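You operate a simulated robot arm through the tools that you are given. There is no shell and no other tool. Be economical: measure what you need, move in short steps, check, and stop when the job is done.

Carry out the task below with a simulated two-armed robot. There is one attempt and no reset: what you move stays moved.

## Task
Pick up the socket spanner with the largest size on its label from the bench of the pipe rack with one hand, pass it to the other hand and put it on the top of the steel cabinet. Set down upright: socket spanner.

Only the result counts: the job must be done as asked and must still hold three seconds after the hand-in. Knocking over, shifting, dropping, spilling or breaking anything else fails it.

## Robot
Two 7-joint arms with two-finger parallel grippers on one trunk, on a base that drives. Base frame: it is fixed to the floor where the robot stands at the start and does not move with it; the origin is under the middle of the robot, x ahead of it, y to its left, z up; the surface under the hand at the start is at about z = 860. Readings come in mm, rad, newtons and seconds.
The left shoulder is at the start at [73, 182, 1086], the right one opposite. With the tool pointing down near the work surface each hand reaches from about 300 to 760 mm from the robot's upright axis, wherever it stands, measured 20 degrees to its own side. Places, roughly: top of the steel cabinet [-1600, -1400, 900]. Payload 3.91 kg a hand.
The tool frame of a hand sits at the grasp point between the pads (the TCP): z along the fingers, y along the line on which they close. The tips reach 30 mm beyond it. Largest opening 110 mm; finger width 20, thickness 10; the body of the gripper, 48 by 112 mm, starts 55 mm behind the TCP.
Orientation is told as [roll, pitch, yaw] about the base's x, y, z axes, in that order, counted from this pose: with the fingers straight down and closing along the base's y, the tool's x points along the base's -x, its y along +y and its z along -z.

## Interface
- The arms move only by the tool servo_tool. It takes "left_motion", "right_motion" or both (then of equal length, played together; a hand with none holds still); each is a list of rows, each a list of 7 numbers: the shift along the tool's x, y, z in units of 50 mm (1.0 is 50 mm), then the turn, a rotation vector about the tool's x, y, z in units of 4 degrees (1.0 is 4 degrees), then the finger opening in mm, from 0 to 110. In form: [[tx, ty, tz, wx, wy, wz, claw], ...]. A call has 1 to 20 rows; each row shifts and turns the commanded pose from where the row before left it, along the tool's axes as they then stand. A call with a number of a shift or a turn outside -1 to 1 is refused whole. A row lasts 0.2 s, in which the tool goes at most 50 mm and 0.15 rad; a call with a longer step from one row to the next is refused whole, and so is a gripper value outside its range. Where a pose cannot be reached the arm comes as near as it can. A force on the tool above 40 N (or 10 N above the force at the start of the call, whichever is more), or a blocked arm, ends the call early, and 0.2 s more pass. Each finger travels about 72 mm/s and halts on what it meets, pressing with about 28 N; the grip force reading is that of the motor and also rises with nothing between the fingers. The clock runs only during rows and for 0.2 s after the last one: add rows that do not move to give the fingers time. The reply holds the time, the measured pose of the TCP, the force on the tool along the base axes, the opening and the grip force, in the units named above and with some noise, with the torque about the TCP (base axes, N m) and any sound that the robot's microphone picked up.
- Cameras (640 x 400 px; columns grow to the right, rows downward): "scene" is now at [213.9, 1.5, 1270.5]; the picture's right is [0.19, -0.98, 0.00], its down [-0.62, -0.12, -0.77] and it looks along [0.76, 0.15, -0.63] (base axes); focal length 270 px, centre (320, 200). "left" rides on the left gripper at [72, -17, -103] in its tool frame; the picture's right is [0.23, 0.97, 0.00], its down [-0.76, 0.18, -0.62] and it looks along [-0.61, 0.14, 0.78] (tool axes); focal length 222 px, centre (320, 200). "right" rides on the right gripper at [72, 17, -103] in its tool frame; the picture's right is [-0.23, 0.97, 0.00], its down [-0.76, -0.18, -0.62] and it looks along [-0.61, -0.14, 0.78] (tool axes); focal length 222 px, centre (320, 200). There is no depth. A picture from a camera that has moved, and an enlarged one, comes with that camera's place and axes in the base frame and with its lens. The place of the scene camera against the robot may be out by one fixed shift of up to 18 mm in any direction.
- get_image(camera): a new picture of that camera. It takes no simulated time.
- lift_body(by): slides the trunk up (or, below 0, down) by that many mm; the arms and the scene camera ride with it, the base frame stays. It gives what a move gives, with no picture.
- drive_base(legs): drives the robot by 1 to 6 legs, each [ahead, left, turn to the left] in mm, mm and rad, along the robot's own axes; the way and the turn of a leg run together, so that a leg with both is an arc; at most 1500 mm and 3.142 rad a leg. The arms and the cameras ride along, it lands a little off, and it stops where it bumps. It gives what a move gives.
- pan_tilt(pan, tilt): turns the head with the scene camera to pan (to the left, within 1.396 rad either way) and tilt (down, from -0.506 to 1.204), counted from straight ahead of the robot. It gives what a move gives.
- zoom(camera, box): a new picture of the part [left, top, right, bottom] of that camera's present view, enlarged. It takes no simulated time.
- sign_off(): hands the job in; it is judged then, once.

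Work in short steps. Places have to be worked out from the pictures, the camera data and where the tool is seen: move nearer, look again, correct. Check each grasp and each placing, and mend what went wrong. You have 120 turns and 100 pictures in all, those below and enlarged ones among them. Open the grippers and draw the arms clear of the work before you hand the job in, unless the task says otherwise; then end with one line.

The tools are called after "Emit:" as name(argument=value, ...) on one line, values as JSON. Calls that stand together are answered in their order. servo_tool: Moves the arms, as the interface text tells. Its arguments: {"type":"object","properties":{"left_motion":{"type":"array","items":{"type":"array","items":{"type":"number"}}},"right_motion":{"type":"array","items":{"type":"array","items":{"type":"number"}}}},"required":[]} The other tools are called the same way: lift_body (by) slides the trunk up or down; drive_base (legs) drives the base; pan_tilt (pan, tilt) turns the head that bears the scene camera; get_image (camera) takes a picture; zoom (camera, box) takes an enlarged picture of a part of a camera's view; sign_off () hands the job in.

At the start:

```text
time_s: 0.0
left_position: [514.6, 342.8, 1095.0]
left_ee_rot: [-0.001, 0.0, 0.001]
left_ft_force: [0.1, -0.3, -0.9]
left_wrist_torque: [0.04, 0.0, 0.01]
left_gripper_width: 109.8
left_gripper_force: 0.1
right_position: [432.3, -32.3, 1064.7]
right_ee_rot: [0.0, 0.001, 0.0]
right_ft_force: [0.0, 0.4, 0.4]
right_wrist_torque: [-0.02, -0.01, 0.0]
right_gripper_width: 109.8
right_gripper_force: 0.0
trunk travel left (down, up): [-350.0, 164.0]
robot x, y, heading: [-2.1, 0.0, 0.003]
head pan, tilt: [0.188, 0.688]
```

scene: 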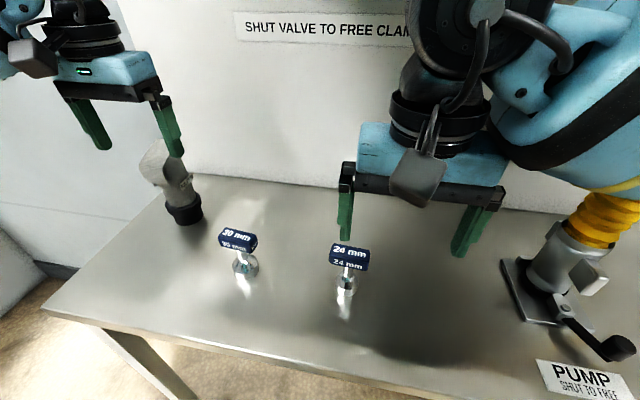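
right: 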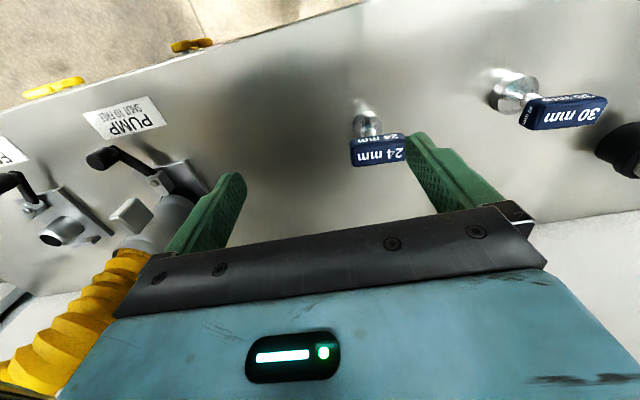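
left: 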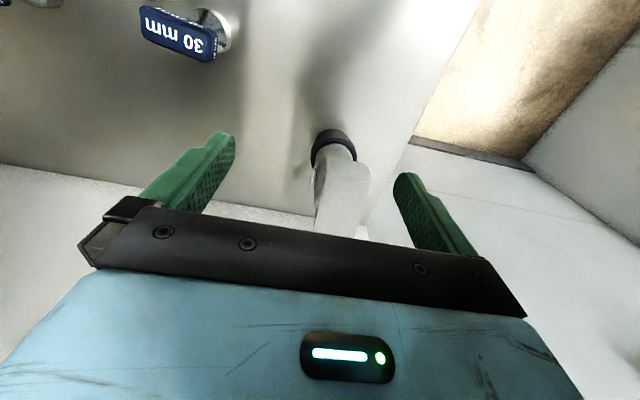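

The pictures show a 30 mm and a 24 mm spanner and some valves on the right side. I look closer and pan the head to see whether there are others.

Emit:
zoom(camera="scene", box=[200, 210, 400, 335])

Emit:
pan_tilt(pan=-0.5, tilt=0.7)

Emit:
get_image(camera="scene")

```text
3.20 times, centred on (300, 272) of scene
camera zoom: at [213.9, 1.5, 1270.5], right [0.19, -0.98, 0.0], down [-0.62, -0.12, -0.77], along [0.76, 0.15, -0.63], focal length 863 px, centre (384, -32)
```

zoom: 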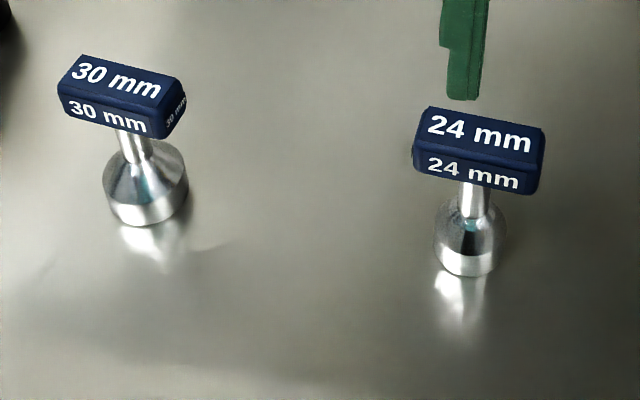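

```text
time_s: 1.1
left_position: [513.9, 341.9, 1095.4]
left_ee_rot: [0.002, 0.0, 0.002]
left_ft_force: [-0.5, -0.2, -0.5]
left_wrist_torque: [-0.01, -0.02, 0.0]
left_gripper_width: 110.1
left_gripper_force: 0.0
right_position: [430.9, -33.1, 1065.0]
right_ee_rot: [-0.001, -0.001, 0.0]
right_ft_force: [-0.4, -0.1, -1.4]
right_wrist_torque: [0.0, -0.01, 0.0]
right_gripper_width: 110.2
right_gripper_force: 0.0
trunk travel left (down, up): [-350.0, 164.0]
robot x, y, heading: [1.5, 1.7, 0.001]
head pan, tilt: [-0.499, 0.7]
```

```text
95 pictures are left
camera scene: at [204.6, -55.2, 1269.5], right [-0.48, -0.88, 0.0], down [-0.57, 0.31, -0.76], along [0.67, -0.37, -0.64], focal length 270 px, centre (320, 200)
```

scene: 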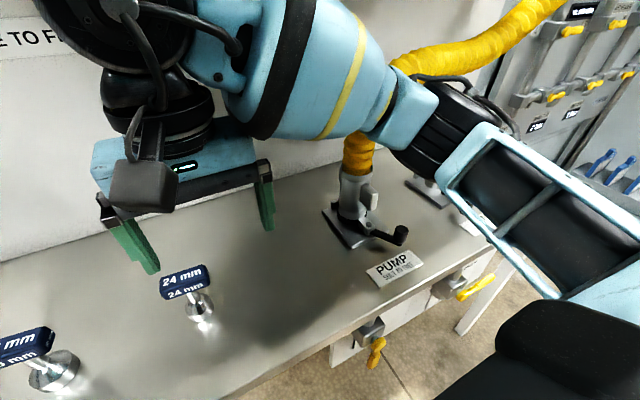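

The 30 mm looks largest. The signs about valves may matter, so I look at them and the rest of the bench closer.

Emit:
zoom(camera="right", box=[0, 30, 260, 260])

Emit:
zoom(camera="scene", box=[300, 140, 520, 380])

Emit:
pan_tilt(pan=0.5, tilt=0.4)

Emit:
get_image(camera="scene")

```text
1.74 times, centred on (130, 145) of right
camera zoom: at [357.4, -17.0, 1167.6], right [0.23, 0.97, 0.0], down [0.76, -0.18, 0.62], along [0.61, -0.14, -0.78], focal length 386 px, centre (650, 296)
```

zoom: 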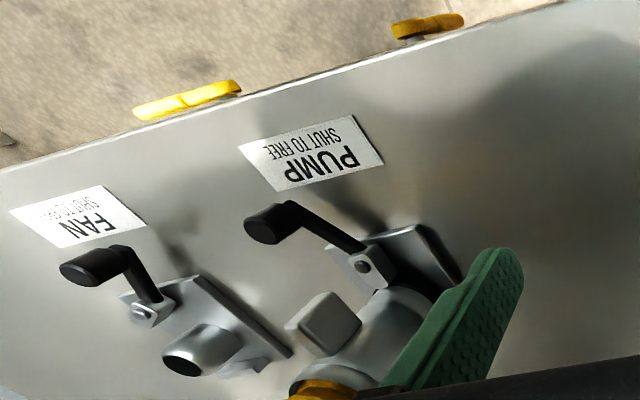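

```text
1.67 times, centred on (410, 260) of scene
camera zoom: at [204.6, -55.2, 1269.5], right [-0.48, -0.88, 0.0], down [-0.57, 0.31, -0.76], along [0.67, -0.37, -0.64], focal length 449 px, centre (170, 100)
```

zoom: 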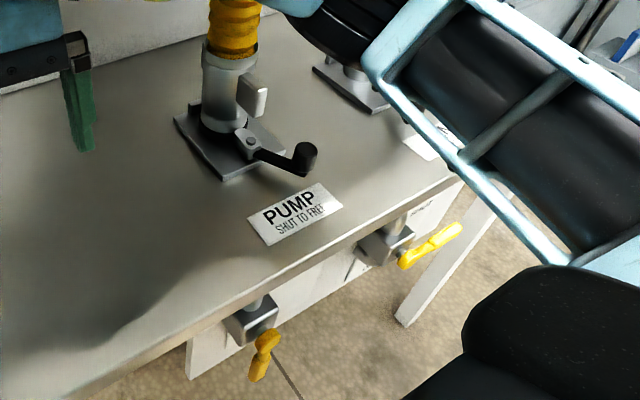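

```text
time_s: 2.3
left_position: [514.7, 343.5, 1096.4]
left_ee_rot: [0.0, 0.0, 0.0]
left_ft_force: [-0.5, -0.9, 0.0]
left_wrist_torque: [0.01, -0.02, 0.0]
left_gripper_width: 110.2
left_gripper_force: 0.0
right_position: [430.7, -33.5, 1064.4]
right_ee_rot: [-0.002, -0.001, -0.001]
right_ft_force: [-0.1, 0.5, -0.3]
right_wrist_torque: [-0.04, 0.03, -0.01]
right_gripper_width: 110.2
right_gripper_force: 0.1
trunk travel left (down, up): [-350.0, 164.0]
robot x, y, heading: [-3.1, -3.2, 0.0]
head pan, tilt: [0.499, 0.4]
```

```text
92 pictures are left
camera scene: at [211.3, 29.7, 1296.3], right [0.48, -0.88, 0.0], down [-0.34, -0.19, -0.92], along [0.81, 0.44, -0.39], focal length 270 px, centre (320, 200)
```

scene: 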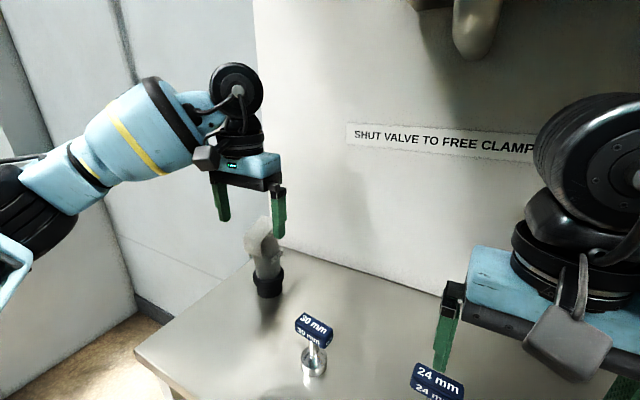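

Only two spanners are on the bench; the target is the 30 mm, near [480, 209], with its handle roughly along y. The plan is for the left hand to take the handle by its ends from the front, tilted low, and for the right hand to take it from above. First I move the left hand back and over for a good look.

Emit:
servo_tool(left_motion=[[1, -0.9, 0, 0, 0, 0, 110], [1, -0.9, 0, 0, 0, 0, 110], [1, -0.88, 0, 0, 0, 0, 110], [0, 0, 0, 0, 0, 0, 110]])

Emit:
zoom(camera="left", box=[160, 100, 480, 300])

```text
refused: row 1 steps farther than a row can; nothing moved
```

```text
2.00 times, centred on (320, 200) of left
camera zoom: at [442.6, 324.3, 1198.6], right [-0.23, 0.97, 0.0], down [0.76, 0.18, 0.62], along [0.61, 0.14, -0.78], focal length 444 px, centre (320, 200)
```

zoom: 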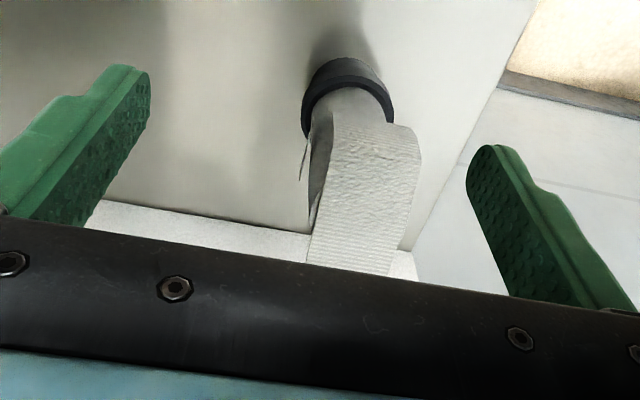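

The step was refused as too long (50 mm in total per row), so I make the rows shorter.

Emit:
servo_tool(left_motion=[[0.6, -0.54, 0, 0, 0, 0, 110], [0.6, -0.54, 0, 0, 0, 0, 110], [0.6, -0.54, 0, 0, 0, 0, 110], [0.6, -0.54, 0, 0, 0, 0, 110], [0.6, -0.52, 0, 0, 0, 0, 110], [0, 0, 0, 0, 0, 0, 110]])

Emit:
zoom(camera="left", box=[160, 100, 480, 300])

```text
time_s: 3.7
left_position: [364.2, 209.8, 1097.9]
left_ee_rot: [0.001, 0.002, 0.001]
left_ft_force: [0.8, 0.2, -0.3]
left_wrist_torque: [0.0, -0.01, -0.01]
left_gripper_width: 110.1
left_gripper_force: 0.1
right_position: [431.1, -31.5, 1063.9]
right_ee_rot: [0.0, -0.002, 0.001]
right_ft_force: [-0.9, 0.6, -1.2]
right_wrist_torque: [0.03, 0.02, 0.03]
right_gripper_width: 110.1
right_gripper_force: 0.0
trunk travel left (down, up): [-350.0, 164.0]
robot x, y, heading: [1.9, -4.1, 0.002]
head pan, tilt: [0.499, 0.4]
```

```text
2.00 times, centred on (320, 200) of left
camera zoom: at [294.0, 190.9, 1200.7], right [-0.23, 0.97, 0.0], down [0.76, 0.18, 0.62], along [0.61, 0.14, -0.78], focal length 444 px, centre (320, 200)
```

zoom: 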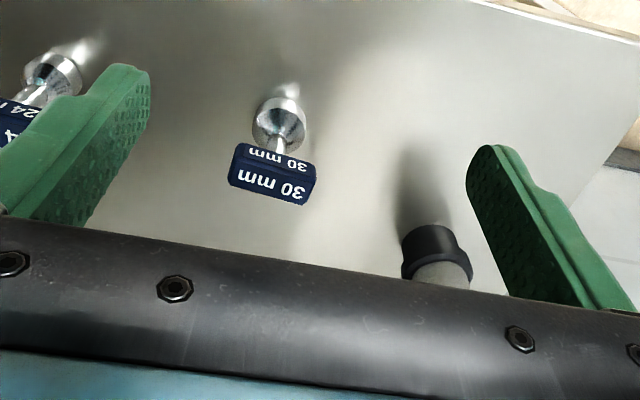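

The handle measures about 54 x 20 mm, centred near [481, 197, 945] and turned about -4° from y. A tilted grasp leaves too little room near the trunk, so I back the base off 180 mm.

Emit:
drive_base(legs=[[-180, 0, 0]])

```text
time_s: 5.2
left_position: [187.2, 209.2, 1098.3]
left_ee_rot: [-0.001, -0.001, 0.001]
left_ft_force: [-1.3, -0.1, 0.4]
left_wrist_torque: [0.01, -0.05, 0.03]
left_gripper_width: 110.1
left_gripper_force: 0.1
right_position: [252.2, -33.3, 1062.8]
right_ee_rot: [0.0, -0.001, 0.0]
right_ft_force: [-0.8, 0.4, 0.0]
right_wrist_torque: [-0.01, -0.02, 0.0]
right_gripper_width: 110.1
right_gripper_force: 0.0
trunk travel left (down, up): [-350.0, 164.0]
robot x, y, heading: [-174.2, -2.9, -0.004]
head pan, tilt: [0.499, 0.4]
```

I move the left hand forward again, then tilt it 76° to point forward.

Emit:
servo_tool(left_motion=[[-0.9, 0, 0, 0, 0, 0, 110], [-0.9, 0, 0, 0, 0, 0, 110], [-0.9, 0, 0, 0, 0, 0, 110], [-0.7, 0, 0, 0, 0, 0, 110], [0, 0, 0, 0, -1, 0, 110], [0, 0, 0, 0, -1, 0, 110], [0, 0, 0, 0, -1, 0, 110], [0, 0, 0, 0, -1, 0, 110], [0, 0, 0, 0, -1, 0, 110], [0, 0, 0, 0, -1, 0, 110], [0, 0, 0, 0, -1, 0, 110], [0, 0, 0, 0, -1, 0, 110], [0, 0, 0, 0, -1, 0, 110], [0, 0, 0, 0, -1, 0, 110]])

```text
time_s: 8.2
left_position: [358.1, 209.3, 1099.3]
left_ee_rot: [-0.001, -0.698, 0.0]
left_ft_force: [0.0, 0.1, -0.3]
left_wrist_torque: [0.06, 0.02, 0.0]
left_gripper_width: 110.2
left_gripper_force: 0.0
right_position: [253.2, -32.7, 1064.9]
right_ee_rot: [0.001, 0.0, 0.0]
right_ft_force: [0.5, 0.8, 0.9]
right_wrist_torque: [0.0, 0.03, -0.03]
right_gripper_width: 110.1
right_gripper_force: 0.1
trunk travel left (down, up): [-350.0, 164.0]
robot x, y, heading: [-177.3, 0.2, 0.001]
head pan, tilt: [0.499, 0.4]
```

The 40° tilt works; I turn on 32° more.

Emit:
servo_tool(left_motion=[[0, 0, 0, 0, -1, 0, 110], [0, 0, 0, 0, -1, 0, 110], [0, 0, 0, 0, -1, 0, 110], [0, 0, 0, 0, -1, 0, 110], [0, 0, 0, 0, -1, 0, 110], [0, 0, 0, 0, -1, 0, 110], [0, 0, 0, 0, -1, 0, 110], [0, 0, 0, 0, -1, 0, 110], [0, 0, 0, 0, 0, 0, 110]])

Emit:
get_image(camera="left")

Emit:
get_image(camera="scene")

```text
time_s: 10.2
left_position: [357.4, 209.3, 1097.9]
left_ee_rot: [-0.001, -1.256, 0.003]
left_ft_force: [0.2, 0.2, -0.5]
left_wrist_torque: [0.02, 0.01, 0.01]
left_gripper_width: 110.2
left_gripper_force: 0.1
right_position: [253.7, -32.4, 1064.0]
right_ee_rot: [0.0, 0.0, -0.001]
right_ft_force: [0.1, 0.3, -1.2]
right_wrist_torque: [-0.01, 0.0, -0.02]
right_gripper_width: 110.3
right_gripper_force: 0.1
trunk travel left (down, up): [-350.0, 164.0]
robot x, y, heading: [-179.2, 0.1, -0.002]
head pan, tilt: [0.499, 0.4]
```

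```text
89 pictures are left
camera left: at [237.5, 190.7, 1060.4], right [-0.07, 0.97, -0.22], down [-0.36, 0.18, 0.92], along [0.93, 0.14, 0.34], focal length 222 px, centre (320, 200)
```

left: 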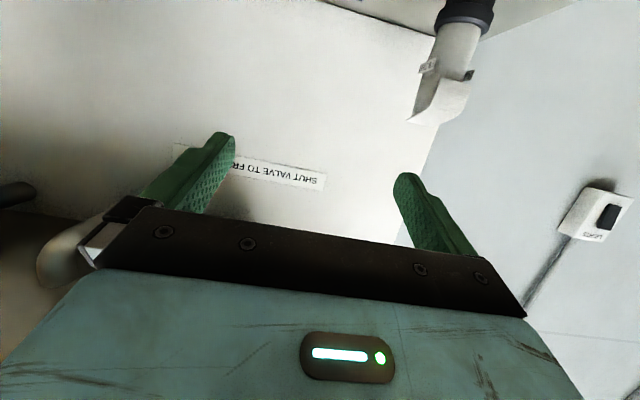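

```text
88 pictures are left
camera scene: at [33.5, 29.7, 1296.3], right [0.48, -0.88, 0.0], down [-0.34, -0.19, -0.92], along [0.81, 0.44, -0.39], focal length 270 px, centre (320, 200)
```

scene: 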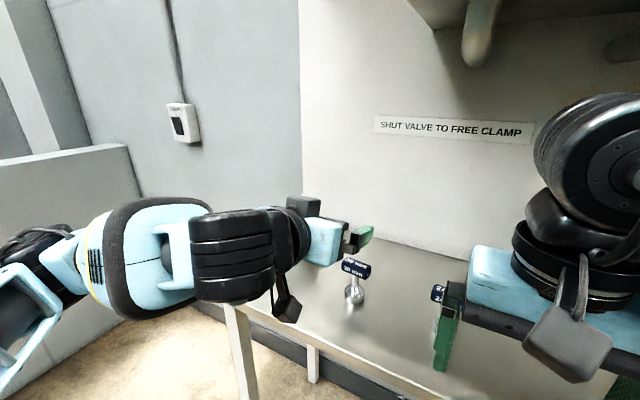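

The pose is reachable. I yaw -4.5° and lower the hand to a pre-grasp about 120 mm short of the handle, then check with the scene camera.

Emit:
servo_tool(left_motion=[[0, 0, 0, 0.53, 0, 0.17, 110], [0, 0, 0, 0.53, 0, 0.17, 110], [0.535, 0, 0.23, 0, 0, 0, 110], [0.535, 0, 0.23, 0, 0, 0, 110], [0.535, 0, 0.23, 0, 0, 0, 110], [0.535, 0, 0.23, 0, 0, 0, 110], [0, 0, 0, 0, 0, 0, 110]])

Emit:
pan_tilt(pan=0.3, tilt=0.7)

Emit:
get_image(camera="scene")

Emit:
get_image(camera="right")

```text
time_s: 11.8
left_position: [370.8, 223.4, 1009.9]
left_ee_rot: [-0.003, -1.25, -0.074]
left_ft_force: [-0.1, 0.1, 0.1]
left_wrist_torque: [0.0, 0.0, -0.01]
left_gripper_width: 109.8
left_gripper_force: 0.1
left hand out of reach, approached as far as the arm can: row 5, 6
right_position: [253.4, -33.2, 1064.5]
right_ee_rot: [0.0, -0.002, 0.0]
right_ft_force: [-0.2, 0.5, -0.3]
right_wrist_torque: [0.0, -0.03, -0.01]
right_gripper_width: 110.0
right_gripper_force: 0.1
trunk travel left (down, up): [-350.0, 164.0]
robot x, y, heading: [-175.7, -5.5, 0.004]
head pan, tilt: [0.499, 0.4]
```

```text
time_s: 12.6
left_position: [370.0, 225.1, 1009.8]
left_ee_rot: [-0.003, -1.252, -0.073]
left_ft_force: [0.0, 0.0, 0.4]
left_wrist_torque: [-0.02, -0.03, -0.02]
left_gripper_width: 110.3
left_gripper_force: 0.0
right_position: [253.9, -33.6, 1064.9]
right_ee_rot: [0.0, 0.0, 0.001]
right_ft_force: [-0.5, -0.4, 0.2]
right_wrist_torque: [-0.03, -0.04, 0.01]
right_gripper_width: 110.1
right_gripper_force: 0.1
trunk travel left (down, up): [-350.0, 164.0]
robot x, y, heading: [-177.5, -1.6, 0.001]
head pan, tilt: [0.3, 0.7]
```

```text
87 pictures are left
camera scene: at [33.3, 10.6, 1269.5], right [0.3, -0.95, 0.0], down [-0.61, -0.19, -0.77], along [0.73, 0.23, -0.64], focal length 270 px, centre (320, 200)
```

scene: 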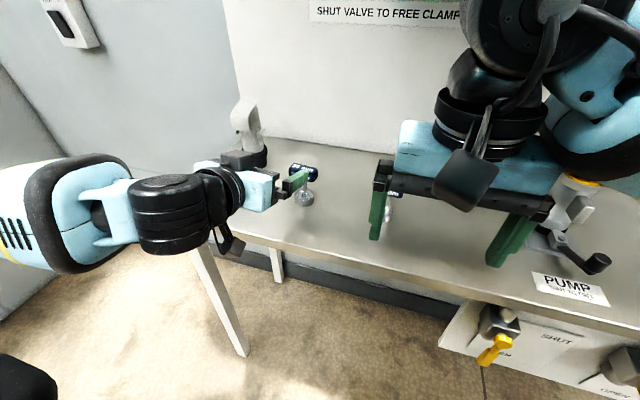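

```text
86 pictures are left
camera right: at [179.6, -16.8, 1167.5], right [0.23, 0.97, 0.0], down [0.76, -0.18, 0.62], along [0.61, -0.14, -0.78], focal length 222 px, centre (320, 200)
```

right: 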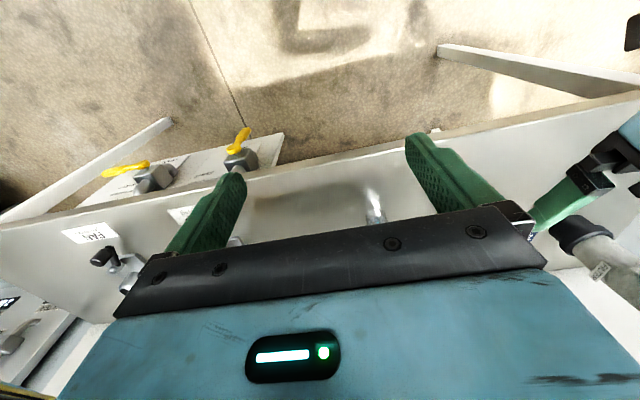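

The arm ran out of reach low down, so I raise the left hand a little relative to the trunk and lower the trunk by 100 mm.

Emit:
servo_tool(left_motion=[[-0.685, 0, -0.22, 0, 0, 0, 110], [-0.685, 0, -0.22, 0, 0, 0, 110], [0, 0, 0, 0, 0, 0, 110]])

Emit:
lift_body(by=-100)

Emit:
get_image(camera="scene")

```text
time_s: 13.4
left_position: [370.5, 227.6, 1081.9]
left_ee_rot: [-0.003, -1.256, -0.072]
left_ft_force: [-0.2, 0.4, 0.3]
left_wrist_torque: [0.01, 0.0, -0.01]
left_gripper_width: 110.3
left_gripper_force: 0.1
right_position: [254.2, -32.1, 1064.9]
right_ee_rot: [0.001, -0.002, 0.001]
right_ft_force: [0.4, 0.7, 0.0]
right_wrist_torque: [0.01, -0.01, -0.02]
right_gripper_width: 109.8
right_gripper_force: 0.1
trunk travel left (down, up): [-350.0, 164.0]
robot x, y, heading: [-178.1, 2.2, 0.002]
head pan, tilt: [0.3, 0.7]
```

```text
time_s: 14.8
left_position: [367.5, 224.6, 981.0]
left_ee_rot: [-0.001, -1.257, -0.071]
left_ft_force: [-1.0, 0.8, -0.7]
left_wrist_torque: [0.02, 0.02, 0.01]
left_gripper_width: 110.1
left_gripper_force: 0.1
right_position: [252.0, -33.5, 965.0]
right_ee_rot: [0.001, 0.001, -0.001]
right_ft_force: [-1.0, 0.0, 0.0]
right_wrist_torque: [0.03, 0.0, -0.03]
right_gripper_width: 109.9
right_gripper_force: 0.0
trunk travel left (down, up): [-250.0, 264.0]
robot x, y, heading: [-177.3, 1.4, 0.002]
head pan, tilt: [0.3, 0.7]
```

```text
85 pictures are left
camera scene: at [60.3, 10.5, 1168.6], right [0.3, -0.96, 0.0], down [-0.62, -0.19, -0.77], along [0.73, 0.23, -0.64], focal length 270 px, centre (320, 200)
```

scene: 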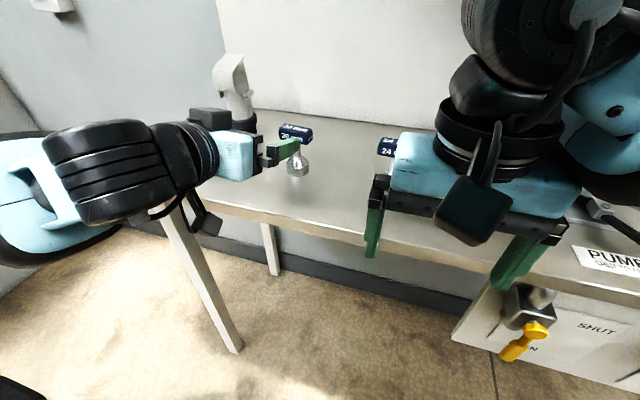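

The pre-grasp height is right. I shift 20 mm to the right onto the approach line, then zoom in to compare fingers and handle.

Emit:
servo_tool(left_motion=[[0, -0.4, 0, 0, 0, 0, 110], [0, 0, 0, 0, 0, 0, 110]])

Emit:
zoom(camera="scene", box=[200, 90, 360, 190])

```text
time_s: 15.4
left_position: [367.2, 204.8, 981.2]
left_ee_rot: [-0.004, -1.257, -0.073]
left_ft_force: [-0.2, -0.3, 0.2]
left_wrist_torque: [-0.01, 0.01, -0.02]
left_gripper_width: 110.2
left_gripper_force: 0.0
right_position: [253.1, -31.8, 964.7]
right_ee_rot: [0.0, -0.001, 0.0]
right_ft_force: [-0.3, -0.2, 0.1]
right_wrist_torque: [-0.01, -0.02, 0.01]
right_gripper_width: 110.2
right_gripper_force: 0.1
trunk travel left (down, up): [-250.0, 264.0]
robot x, y, heading: [-180.4, -0.5, -0.003]
head pan, tilt: [0.3, 0.7]
```

```text
4.00 times, centred on (280, 140) of scene
camera zoom: at [60.4, 10.9, 1168.6], right [0.3, -0.96, 0.0], down [-0.62, -0.19, -0.77], along [0.73, 0.23, -0.64], focal length 1079 px, centre (480, 440)
```

zoom: 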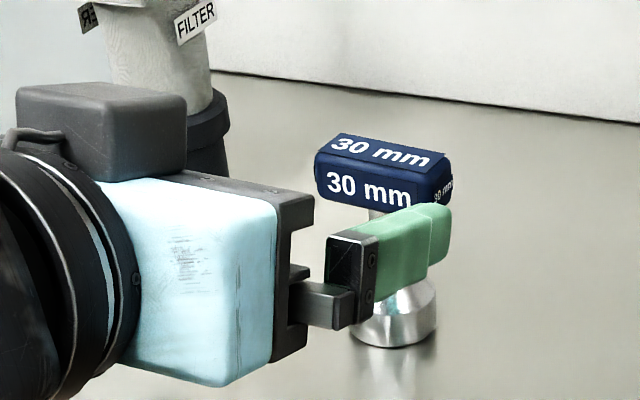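

The projection of my estimate matches the picture to within a few pixels (the scene camera is about 11 mm off sideways). I advance 85 mm along the tool axis.

Emit:
servo_tool(left_motion=[[0, 0, 0.57, 0, 0, 0, 110], [0, 0, 0.57, 0, 0, 0, 110], [0, 0, 0.56, 0, 0, 0, 110], [0, 0, 0, 0, 0, 0, 110]])

Emit:
zoom(camera="scene", box=[200, 90, 360, 190])

Emit:
get_image(camera="left")

```text
time_s: 16.4
left_position: [448.2, 198.2, 955.0]
left_ee_rot: [-0.002, -1.257, -0.074]
left_ft_force: [0.1, -0.3, 0.1]
left_wrist_torque: [0.02, -0.01, -0.02]
left_gripper_width: 110.2
left_gripper_force: 0.1
right_position: [252.5, -32.4, 964.8]
right_ee_rot: [0.001, 0.001, 0.001]
right_ft_force: [0.0, 0.0, 0.3]
right_wrist_torque: [0.01, 0.01, -0.02]
right_gripper_width: 110.1
right_gripper_force: 0.1
trunk travel left (down, up): [-250.0, 264.0]
robot x, y, heading: [-175.9, -0.5, 0.004]
head pan, tilt: [0.3, 0.7]
```

```text
4.00 times, centred on (280, 140) of scene
camera zoom: at [60.4, 10.6, 1168.6], right [0.3, -0.96, 0.0], down [-0.62, -0.19, -0.77], along [0.73, 0.23, -0.64], focal length 1079 px, centre (480, 440)
```

zoom: 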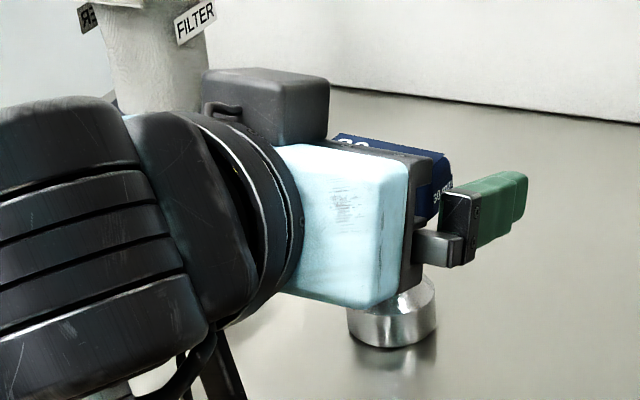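

```text
82 pictures are left
camera left: at [327.6, 189.2, 917.8], right [0.0, 0.98, -0.22], down [-0.34, 0.2, 0.92], along [0.94, 0.07, 0.34], focal length 222 px, centre (320, 200)
```

left: 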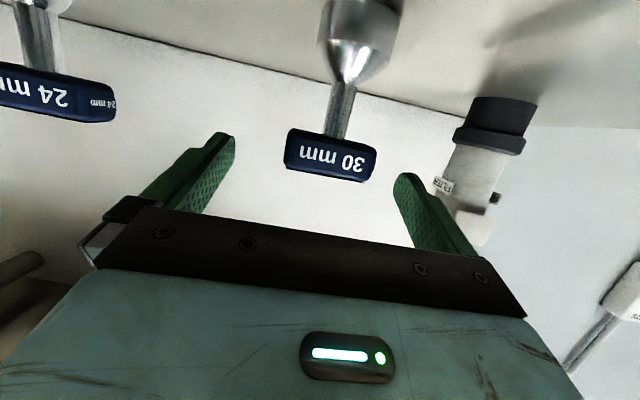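

The left view shows the handle's near face centred at about y 201, z 938. I correct +4 mm in y and -6 mm in z, and advance the rest.

Emit:
servo_tool(left_motion=[[0.114, 0.08, 0.04, 0, 0, 0, 110], [0, 0, 0.35, 0, 0, 0, 110], [0, 0, 0.35, 0, 0, 0, 110], [0, 0, 0, 0, 0, 0, 110]])

Emit:
get_image(camera="left")

```text
time_s: 17.4
left_position: [482.5, 200.1, 939.0]
left_ee_rot: [-0.001, -1.257, -0.076]
left_ft_force: [0.3, 0.4, -0.3]
left_wrist_torque: [-0.03, 0.0, -0.01]
left_gripper_width: 109.9
left_gripper_force: 0.0
right_position: [254.5, -32.8, 964.5]
right_ee_rot: [0.001, -0.001, 0.001]
right_ft_force: [-0.3, 0.0, 0.1]
right_wrist_torque: [0.01, -0.01, -0.01]
right_gripper_width: 109.9
right_gripper_force: 0.0
trunk travel left (down, up): [-250.0, 264.0]
robot x, y, heading: [-176.5, 1.4, -0.003]
head pan, tilt: [0.3, 0.7]
```

```text
81 pictures are left
camera left: at [361.5, 190.8, 901.1], right [0.0, 0.98, -0.22], down [-0.34, 0.2, 0.92], along [0.94, 0.07, 0.34], focal length 222 px, centre (320, 200)
```

left: 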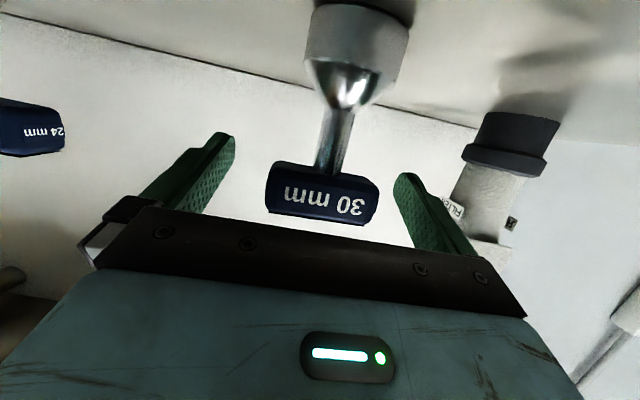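

The handle is centred between the fingers to about 1 mm. I close on its ends.

Emit:
servo_tool(left_motion=[[0, 0, 0, 0, 0, 0, 70], [0, 0, 0, 0, 0, 0, 60], [0, 0, 0, 0, 0, 0, 40], [0, 0, 0, 0, 0, 0, 30], [0, 0, 0, 0, 0, 0, 30]])

Emit:
get_image(camera="left")

```text
time_s: 18.6
left_position: [481.4, 201.1, 939.0]
left_ee_rot: [-0.004, -1.256, -0.073]
left_ft_force: [0.4, 0.9, 1.0]
left_wrist_torque: [0.01, -0.07, -0.02]
left_gripper_width: 60.5
left_gripper_force: 27.7
right_position: [253.8, -32.1, 964.2]
right_ee_rot: [-0.001, 0.001, -0.001]
right_ft_force: [0.6, -0.4, 1.1]
right_wrist_torque: [0.02, -0.01, -0.02]
right_gripper_width: 110.1
right_gripper_force: 0.0
trunk travel left (down, up): [-250.0, 264.0]
robot x, y, heading: [-178.2, -4.0, 0.001]
head pan, tilt: [0.3, 0.7]
```

```text
80 pictures are left
camera left: at [361.4, 190.9, 901.4], right [0.0, 0.98, -0.22], down [-0.34, 0.2, 0.92], along [0.94, 0.07, 0.34], focal length 222 px, centre (320, 200)
```

left: 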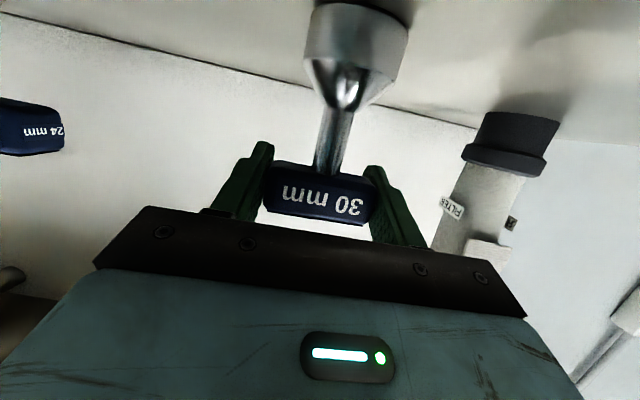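

The grip is on the handle at 60.5 mm. I lift straight up 50 mm and check.

Emit:
servo_tool(left_motion=[[-0.32, 0, -0.1, 0, 0, 0, 30], [-0.32, 0, -0.1, 0, 0, 0, 30], [-0.32, 0, -0.11, 0, 0, 0, 30], [0, 0, 0, 0, 0, 0, 30]])

Emit:
get_image(camera="left")

Emit:
zoom(camera="scene", box=[200, 70, 360, 190])

```text
time_s: 19.6
left_position: [482.3, 199.3, 986.9]
left_ee_rot: [-0.003, -1.254, -0.074]
left_ft_force: [0.1, -0.1, -2.7]
left_wrist_torque: [-0.03, -0.01, 0.0]
left_gripper_width: 60.6
left_gripper_force: 28.1
right_position: [253.1, -32.9, 963.4]
right_ee_rot: [-0.001, -0.001, 0.0]
right_ft_force: [0.4, 0.6, -0.1]
right_wrist_torque: [-0.01, 0.04, -0.03]
right_gripper_width: 110.1
right_gripper_force: 0.1
trunk travel left (down, up): [-250.0, 264.0]
robot x, y, heading: [-177.6, -0.4, -0.003]
head pan, tilt: [0.3, 0.7]
```

```text
79 pictures are left
camera left: at [361.1, 190.7, 949.6], right [0.0, 0.98, -0.22], down [-0.34, 0.2, 0.92], along [0.94, 0.07, 0.33], focal length 222 px, centre (320, 200)
```

left: 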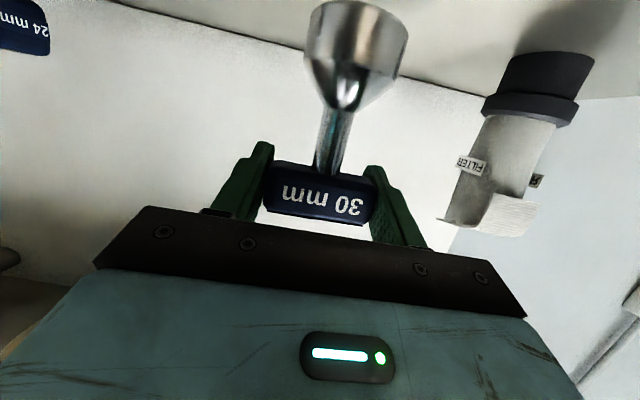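

```text
3.33 times, centred on (280, 130) of scene
camera zoom: at [60.9, 10.7, 1168.4], right [0.3, -0.96, 0.0], down [-0.62, -0.19, -0.76], along [0.73, 0.23, -0.64], focal length 899 px, centre (453, 433)
```

zoom: 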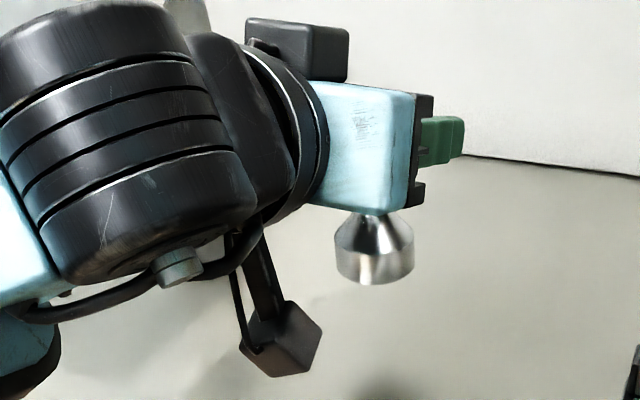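

The spanner is held upright and weighs about 0.28 kg. I move the right hand up and aside while pulling the left hand back from the bench.

Emit:
servo_tool(left_motion=[[0.117, -0.25, -0.68, 0, 0, 0, 30], [0.117, -0.25, -0.68, 0, 0, 0, 30], [0.117, -0.25, -0.68, 0, 0, 0, 30], [0.117, -0.25, -0.68, 0, 0, 0, 30], [0, 0, 0, 0, 0, 0, 30]], right_motion=[[0, -0.6, -0.7, 0, 0, 0, 110], [0, -0.6, -0.7, 0, 0, 0, 110], [0, -0.6, -0.7, 0, 0, 0, 110], [0, -0.6, -0.7, 0, 0, 0, 110], [0, 0, 0, 0, 0, 0, 110]])

```text
time_s: 20.8
left_position: [342.7, 162.6, 1009.8]
left_ee_rot: [-0.005, -1.255, -0.072]
left_ft_force: [0.2, 0.1, -2.4]
left_wrist_torque: [0.0, -0.05, 0.0]
left_gripper_width: 60.6
left_gripper_force: 27.7
right_position: [254.0, -155.4, 1103.7]
right_ee_rot: [-0.001, 0.002, -0.001]
right_ft_force: [-0.6, -0.5, 0.6]
right_wrist_torque: [-0.01, 0.0, 0.0]
right_gripper_width: 110.1
right_gripper_force: 0.1
trunk travel left (down, up): [-250.0, 264.0]
robot x, y, heading: [-175.8, -3.0, -0.0]
head pan, tilt: [0.3, 0.7]
```

Next I yaw the left hand 56° to the right with the spanner kept vertical, and the right hand +30°.

Emit:
servo_tool(left_motion=[[0, 0, 0, 0.951, 0, 0.309, 30], [0, 0, 0, 0.951, 0, 0.309, 30], [0, 0, 0, 0.951, 0, 0.309, 30], [0, 0, 0, 0.951, 0, 0.309, 30], [0, 0, 0, 0.951, 0, 0.309, 30], [0, 0, 0, 0.951, 0, 0.309, 30], [0, 0, 0, 0.951, 0, 0.309, 30], [0, 0, 0, 0.951, 0, 0.309, 30], [0, 0, 0, 0.951, 0, 0.309, 30], [0, 0, 0, 0.951, 0, 0.309, 30], [0, 0, 0, 0.951, 0, 0.309, 30], [0, 0, 0, 0.951, 0, 0.309, 30], [0, 0, 0, 0.951, 0, 0.309, 30], [0, 0, 0, 0.951, 0, 0.309, 30], [0, 0, 0, 0, 0, 0, 30]], right_motion=[[0, 0, 0, 0, 0, -0.54, 110], [0, 0, 0, 0, 0, -0.54, 110], [0, 0, 0, 0, 0, -0.54, 110], [0, 0, 0, 0, 0, -0.54, 110], [0, 0, 0, 0, 0, -0.54, 110], [0, 0, 0, 0, 0, -0.54, 110], [0, 0, 0, 0, 0, -0.54, 110], [0, 0, 0, 0, 0, -0.54, 110], [0, 0, 0, 0, 0, -0.54, 110], [0, 0, 0, 0, 0, -0.54, 110], [0, 0, 0, 0, 0, -0.54, 110], [0, 0, 0, 0, 0, -0.54, 110], [0, 0, 0, 0, 0, -0.54, 110], [0, 0, 0, 0, 0, -0.54, 110], [0, 0, 0, 0, 0, 0, 110]])

Emit:
get_image(camera="scene")

```text
time_s: 24.0
left_position: [339.7, 161.4, 1006.5]
left_ee_rot: [0.007, -1.25, -0.949]
left_ft_force: [0.4, 0.6, -2.2]
left_wrist_torque: [-0.01, 0.01, -0.03]
left_gripper_width: 60.2
left_gripper_force: 27.6
left hand out of reach, approached as far as the arm can: row 13
right_position: [252.6, -153.0, 1103.2]
right_ee_rot: [0.001, 0.0, 0.529]
right_ft_force: [-0.5, -0.7, 0.6]
right_wrist_torque: [-0.01, 0.01, -0.01]
right_gripper_width: 109.8
right_gripper_force: 0.0
trunk travel left (down, up): [-250.0, 264.0]
robot x, y, heading: [-176.7, -1.8, -0.002]
head pan, tilt: [0.3, 0.7]
```

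```text
77 pictures are left
camera scene: at [61.0, 10.6, 1168.4], right [0.3, -0.96, 0.0], down [-0.62, -0.19, -0.76], along [0.73, 0.23, -0.64], focal length 270 px, centre (320, 200)
```

scene: 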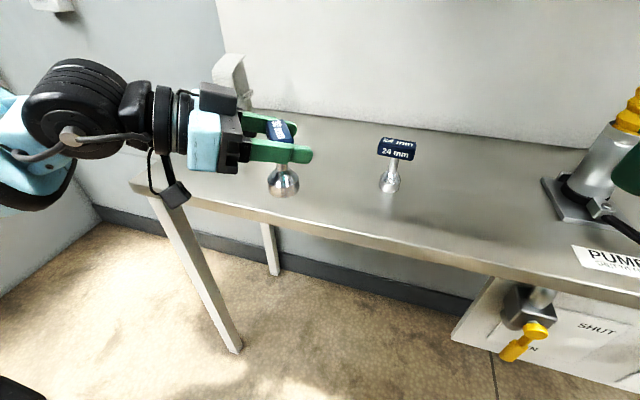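

The spanner is still upright. The left gripper carries a box on its upper side that might foul the right gripper, so I look at it closely.

Emit:
zoom(camera="scene", box=[130, 60, 330, 210])

Emit:
get_image(camera="right")

```text
2.67 times, centred on (230, 135) of scene
camera zoom: at [61.0, 10.6, 1168.4], right [0.3, -0.96, 0.0], down [-0.62, -0.19, -0.76], along [0.73, 0.23, -0.64], focal length 719 px, centre (560, 373)
```

zoom: 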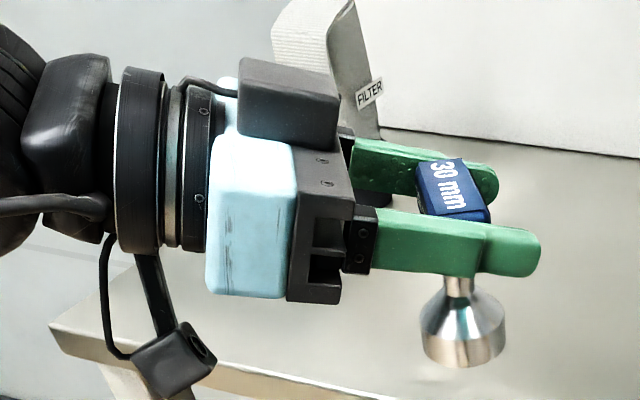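

```text
75 pictures are left
camera right: at [181.1, -176.0, 1207.4], right [-0.29, 0.96, 0.0], down [0.75, 0.23, 0.62], along [0.6, 0.18, -0.78], focal length 222 px, centre (320, 200)
```

right: 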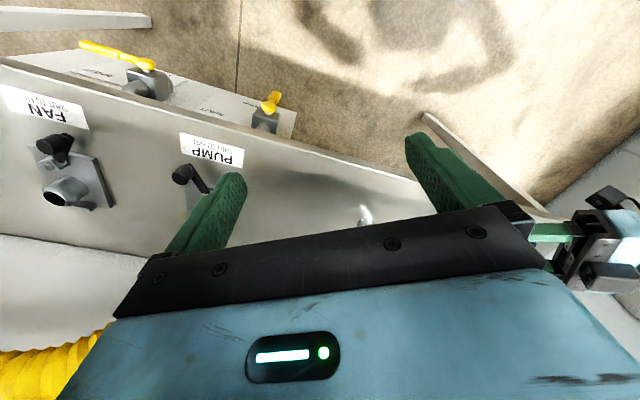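

The box on the left gripper would foul a right hand coming from above. Instead I use an opposed handover: the left points to -y, and the right points to +y, tilted down about 33°, and takes the stem under the handle. I turn both hands that way.

Emit:
servo_tool(left_motion=[[0, -0.3, 0, 0.951, 0, 0.309, 30], [0, -0.3, 0, 0.951, 0, 0.309, 30], [0, -0.3, 0, 0.951, 0, 0.309, 30], [0, -0.3, 0, 0.951, 0, 0.309, 30], [0, 0, 0, 0.951, 0, 0.309, 30], [0, 0, 0, 0.951, 0, 0.309, 30], [0, 0, 0, 0.951, 0, 0.309, 30], [0, 0, 0, 0.951, 0, 0.309, 30], [0, 0, 0, 0, 0, 0, 30], [0, 0, 0, 0, 0, 0, 30], [0, 0, 0, 0, 0, 0, 30], [0, 0, 0, 0, 0, 0, 30], [0, 0, 0, 0, 0, 0, 30], [0, 0, 0, 0, 0, 0, 30], [0, 0, 0, 0, 0, 0, 30], [0, 0, 0, 0, 0, 0, 30]], right_motion=[[0, -0.3, 0, 0, 0, -1, 90], [0, -0.3, 0, 0, 0, -1, 90], [0, -0.3, 0, 0, 0, -1, 60], [0, -0.3, 0, 0, 0, -1, 60], [0, 0, 0, 0, 0, -1, 60], [0, 0, 0, 0, 0, -1, 60], [0, 0, 0, 0, 0, -1, 60], [0, 0, 0, 0, 0, -1, 60], [0, 0, 0, 0, 0, -1, 60], [0, 0, 0, 0, 0, -1, 60], [0, 0, 0, 0, 0, -1, 60], [0, 0, 0, 0, 0, -1, 60], [0, 0, 0, 0, 0, -1, 60], [0, 0, 0, 0, 0, -1, 60], [0, 0, 0, 0, 0, -0.9, 60], [0, 0, 0, 0, 0, 0, 60]])

Emit:
get_image(camera="scene")

```text
time_s: 27.4
left_position: [293.5, 135.9, 1003.4]
left_ee_rot: [-0.003, -1.239, -1.07]
left_ft_force: [0.2, 0.0, -2.6]
left_wrist_torque: [-0.04, 0.0, 0.0]
left_gripper_width: 59.9
left_gripper_force: 28.2
left hand out of reach, approached as far as the arm can: row 1, 2, 3, 4, 5, 6, 7, 8
right_position: [185.7, -131.3, 1052.1]
right_ee_rot: [0.011, -0.009, 1.55]
right_ft_force: [0.3, 0.7, 0.5]
right_wrist_torque: [0.01, 0.03, 0.02]
right_gripper_width: 59.9
right_gripper_force: 0.1
right hand out of reach, approached as far as the arm can: row 7, 8, 9, 10, 11, 12, 13, 14, 15
trunk travel left (down, up): [-250.0, 264.0]
robot x, y, heading: [-176.9, -3.0, 0.003]
head pan, tilt: [0.3, 0.7]
```

```text
74 pictures are left
camera scene: at [60.8, 12.5, 1169.9], right [0.31, -0.95, 0.0], down [-0.6, -0.2, -0.78], along [0.74, 0.24, -0.63], focal length 270 px, centre (320, 200)
```

scene: 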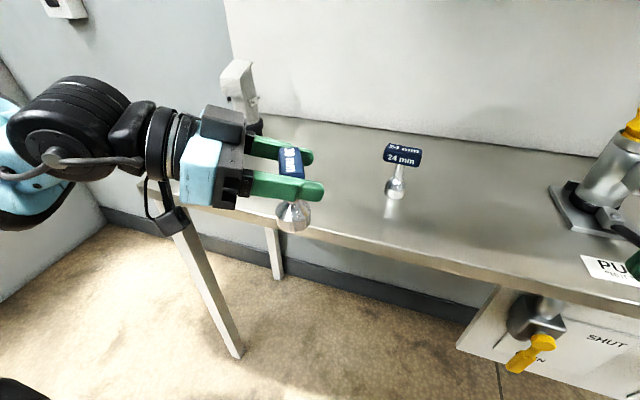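

Both wrists run into limits there. I measured the box again: its corner lies about 61 mm above the handle centre, so a top-down right grip taken shallow (TCP 22 mm above the handle centre) clears it by over 10 mm. I turn the right hand back to yaw 28.7°.

Emit:
servo_tool(right_motion=[[0, 0, -0.3, 0, 0, 1, 44], [0, 0, -0.3, 0, 0, 1, 44], [0, 0, -0.3, 0, 0, 1, 44], [0, 0, 0, 0, 0, 1, 44], [0, 0, 0, 0, 0, 1, 44], [0, 0, 0, 0, 0, 1, 44], [0, 0, 0, 0, 0, 1, 44], [0, 0, 0, 0, 0, 1, 44], [0, 0, 0, 0, 0, 1, 44], [0, 0, 0, 0, 0, 1, 44], [0, 0, 0, 0, 0, 1, 44], [0, 0, 0, 0, 0, 1, 44], [0, 0, 0, 0, 0, 1, 44], [0, 0, 0, 0, 0, 1, 44], [0, 0, 0, 0, 0, 1, 44], [0, 0, 0, 0, 0, 0, 44]])

```text
time_s: 28.2
left_position: [293.5, 135.8, 1003.6]
left_ee_rot: [-0.004, -1.238, -1.067]
left_ft_force: [-0.1, 0.1, -2.3]
left_wrist_torque: [-0.02, 0.01, 0.03]
left_gripper_width: 60.1
left_gripper_force: 28.4
right_position: [182.5, -132.1, 1087.5]
right_ee_rot: [-0.002, 0.01, 1.373]
right_ft_force: [0.3, 0.1, -0.1]
right_wrist_torque: [-0.01, 0.0, -0.02]
right_gripper_width: 44.0
right_gripper_force: 0.1
trunk travel left (down, up): [-250.0, 264.0]
robot x, y, heading: [-178.2, 2.0, 0.004]
head pan, tilt: [0.3, 0.7]
stopped in row 3 (right hand): the force on the tool passed its limit at 54 N (the readings are from after the stop); the commanded pose is now the measured one
```

The right hand met a force while turning. I look at it before moving on.

Emit:
pan_tilt(pan=-0.5, tilt=0.6)

Emit:
get_image(camera="scene")

Emit:
get_image(camera="right")

```text
time_s: 29.3
left_position: [294.1, 134.6, 1002.6]
left_ee_rot: [-0.003, -1.241, -1.067]
left_ft_force: [-0.4, 0.2, -2.5]
left_wrist_torque: [-0.01, -0.01, 0.02]
left_gripper_width: 59.9
left_gripper_force: 27.8
right_position: [182.7, -133.7, 1091.0]
right_ee_rot: [-0.005, 0.005, 1.374]
right_ft_force: [0.0, -0.3, 0.2]
right_wrist_torque: [0.01, -0.02, 0.02]
right_gripper_width: 44.1
right_gripper_force: 0.0
trunk travel left (down, up): [-250.0, 264.0]
robot x, y, heading: [-174.5, -1.4, 0.001]
head pan, tilt: [-0.499, 0.6]
```

```text
73 pictures are left
camera scene: at [61.0, 15.4, 1172.7], right [0.34, -0.94, 0.0], down [-0.57, -0.21, -0.8], along [0.75, 0.27, -0.61], focal length 270 px, centre (320, 200)
```

scene: 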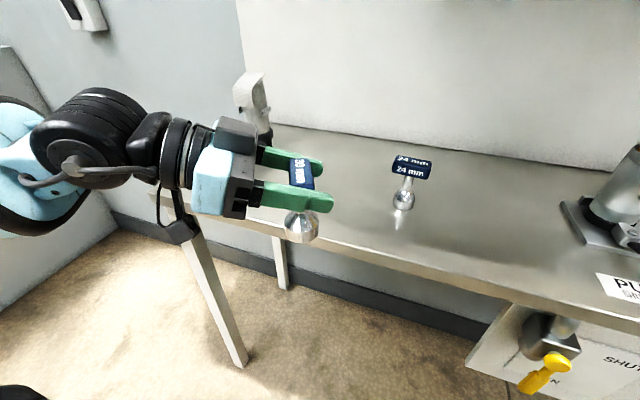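

```text
72 pictures are left
camera right: at [150.3, -200.8, 1194.1], right [-0.91, 0.41, -0.01], down [0.32, 0.72, 0.62], along [0.26, 0.56, -0.78], focal length 222 px, centre (320, 200)
```

right: 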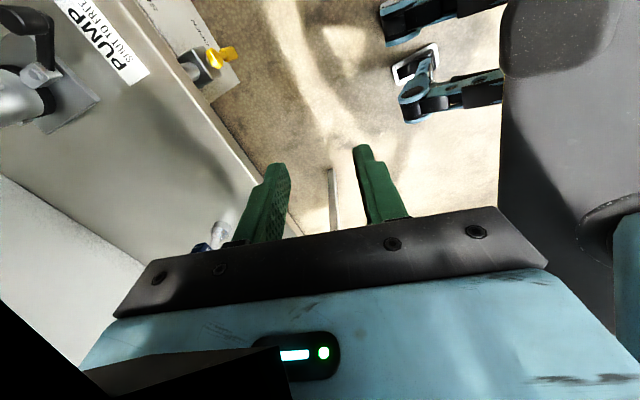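

The head itself failed to turn: the right wrist is touching it. I move the right hand forward and to the right, away from the head.

Emit:
servo_tool(right_motion=[[0.26, -0.3, 0.06, 0, 0, 0, 44], [0.26, -0.3, 0.06, 0, 0, 0, 44], [0.26, -0.3, 0.06, 0, 0, 0, 44], [0.26, -0.3, 0.06, 0, 0, 0, 44], [0.26, -0.3, 0.06, 0, 0, 0, 44], [0, 0, 0, 0, 0, 0, 44]])

Emit:
get_image(camera="scene")

```text
time_s: 30.7
left_position: [294.3, 135.6, 1003.1]
left_ee_rot: [-0.004, -1.239, -1.069]
left_ft_force: [-0.1, 0.5, -2.8]
left_wrist_torque: [0.0, 0.0, -0.02]
left_gripper_width: 59.9
left_gripper_force: 28.6
right_position: [202.0, -175.9, 1058.9]
right_ee_rot: [-0.006, 0.01, 1.377]
right_ft_force: [-0.2, 0.3, 0.6]
right_wrist_torque: [0.03, -0.04, -0.03]
right_gripper_width: 43.8
right_gripper_force: 0.0
right hand out of reach, approached as far as the arm can: row 2, 3, 4, 5
trunk travel left (down, up): [-250.0, 264.0]
robot x, y, heading: [-179.4, -0.5, -0.003]
head pan, tilt: [-0.499, 0.6]
```

```text
71 pictures are left
camera scene: at [57.2, -56.9, 1177.1], right [-0.48, -0.88, 0.0], down [-0.5, 0.27, -0.82], along [0.72, -0.39, -0.57], focal length 270 px, centre (320, 200)
```

scene: 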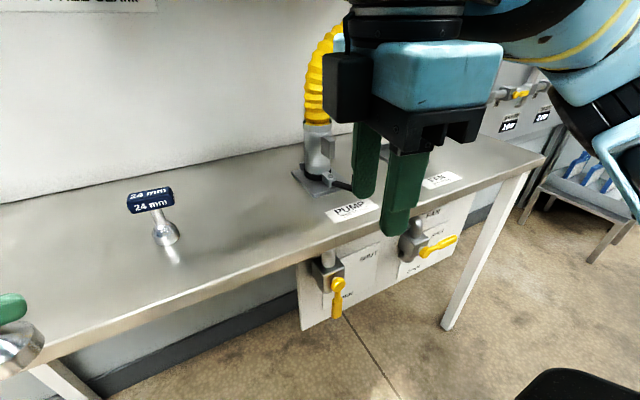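

The head is free again. I now turn the right hand back to yaw 28.7°.

Emit:
servo_tool(right_motion=[[0, 0, 0, 0, 0, 1, 44], [0, 0, 0, 0, 0, 1, 44], [0, 0, 0, 0, 0, 1, 44], [0, 0, 0, 0, 0, 1, 44], [0, 0, 0, 0, 0, 1, 44], [0, 0, 0, 0, 0, 1, 44], [0, 0, 0, 0, 0, 1, 44], [0, 0, 0, 0, 0, 1, 44], [0, 0, 0, 0, 0, 1, 44], [0, 0, 0, 0, 0, 1, 44], [0, 0, 0, 0, 0, 1, 44], [0, 0, 0, 0, 0, 1, 44], [0, 0, 0, 0, 0, 0.5, 44], [0, 0, 0, 0, 0, 0, 44]])

```text
time_s: 33.7
left_position: [293.1, 135.9, 1003.1]
left_ee_rot: [-0.004, -1.239, -1.07]
left_ft_force: [1.1, -0.5, -3.3]
left_wrist_torque: [-0.02, 0.0, -0.03]
left_gripper_width: 59.8
left_gripper_force: 28.1
right_position: [204.0, -175.9, 1059.5]
right_ee_rot: [-0.012, 0.001, 0.504]
right_ft_force: [-0.3, -0.4, -0.3]
right_wrist_torque: [-0.01, -0.02, 0.03]
right_gripper_width: 44.0
right_gripper_force: 0.1
trunk travel left (down, up): [-250.0, 264.0]
robot x, y, heading: [-178.5, 0.9, -0.006]
head pan, tilt: [-0.499, 0.6]
```

I raise the right hand and bring it most of the way toward a point above the spanner, then look.

Emit:
servo_tool(right_motion=[[0, 0, -0.6, 0, 0, 0, 44], [0, 0, -0.6, 0, 0, 0, 44], [-0.574, 0.574, 0, 0, 0, 0, 44], [-0.574, 0.574, 0, 0, 0, 0, 44], [-0.574, 0.574, 0, 0, 0, 0, 44], [-0.574, 0.574, 0, 0, 0, 0, 44], [-0.574, 0.574, 0, 0, 0, 0, 44], [0, 0, 0, 0, 0, 0, 44]])

Emit:
pan_tilt(pan=0.3, tilt=0.6)

Emit:
get_image(camera="scene")

Emit:
get_image(camera="right")

```text
time_s: 35.5
left_position: [293.8, 136.3, 1003.4]
left_ee_rot: [-0.004, -1.236, -1.072]
left_ft_force: [-0.3, 0.1, -2.3]
left_wrist_torque: [0.01, -0.02, 0.0]
left_gripper_width: 59.8
left_gripper_force: 27.9
right_position: [260.0, 19.5, 1114.3]
right_ee_rot: [-0.011, 0.002, 0.505]
right_ft_force: [0.7, 0.3, -0.4]
right_wrist_torque: [0.04, -0.03, 0.01]
right_gripper_width: 43.9
right_gripper_force: 0.0
trunk travel left (down, up): [-250.0, 264.0]
robot x, y, heading: [-178.1, -1.9, -0.003]
head pan, tilt: [-0.499, 0.6]
```

```text
time_s: 36.6
left_position: [293.9, 135.8, 1002.3]
left_ee_rot: [-0.003, -1.238, -1.069]
left_ft_force: [-0.6, -0.2, -2.6]
left_wrist_torque: [-0.02, -0.02, 0.03]
left_gripper_width: 59.8
left_gripper_force: 28.5
right_position: [258.8, 19.4, 1114.5]
right_ee_rot: [-0.013, 0.002, 0.507]
right_ft_force: [-0.5, 0.2, -0.5]
right_wrist_torque: [-0.05, 0.03, 0.0]
right_gripper_width: 44.0
right_gripper_force: 0.0
trunk travel left (down, up): [-250.0, 264.0]
robot x, y, heading: [-179.4, -1.5, 0.002]
head pan, tilt: [0.3, 0.6]
```

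```text
70 pictures are left
camera scene: at [64.0, 11.6, 1177.1], right [0.3, -0.96, 0.0], down [-0.54, -0.17, -0.82], along [0.79, 0.24, -0.57], focal length 270 px, centre (320, 200)
```

scene: 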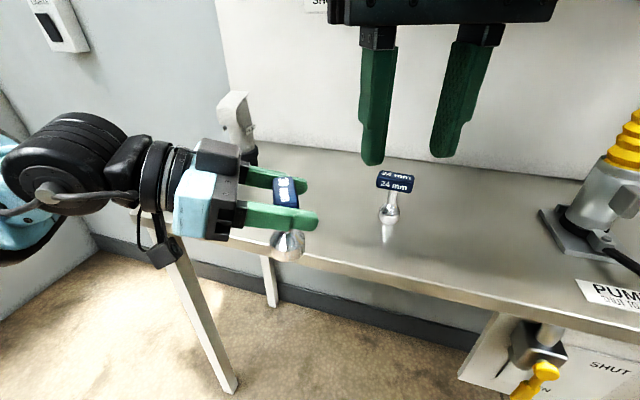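

```text
69 pictures are left
camera right: at [186.1, -1.0, 1217.4], right [-0.27, 0.96, -0.01], down [0.75, 0.22, 0.62], along [0.6, 0.16, -0.78], focal length 222 px, centre (320, 200)
```

right: 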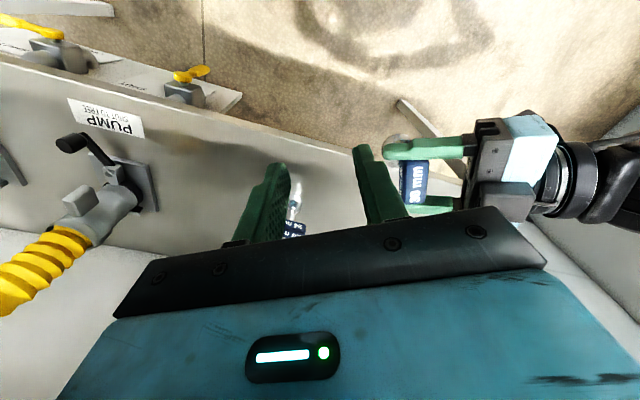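

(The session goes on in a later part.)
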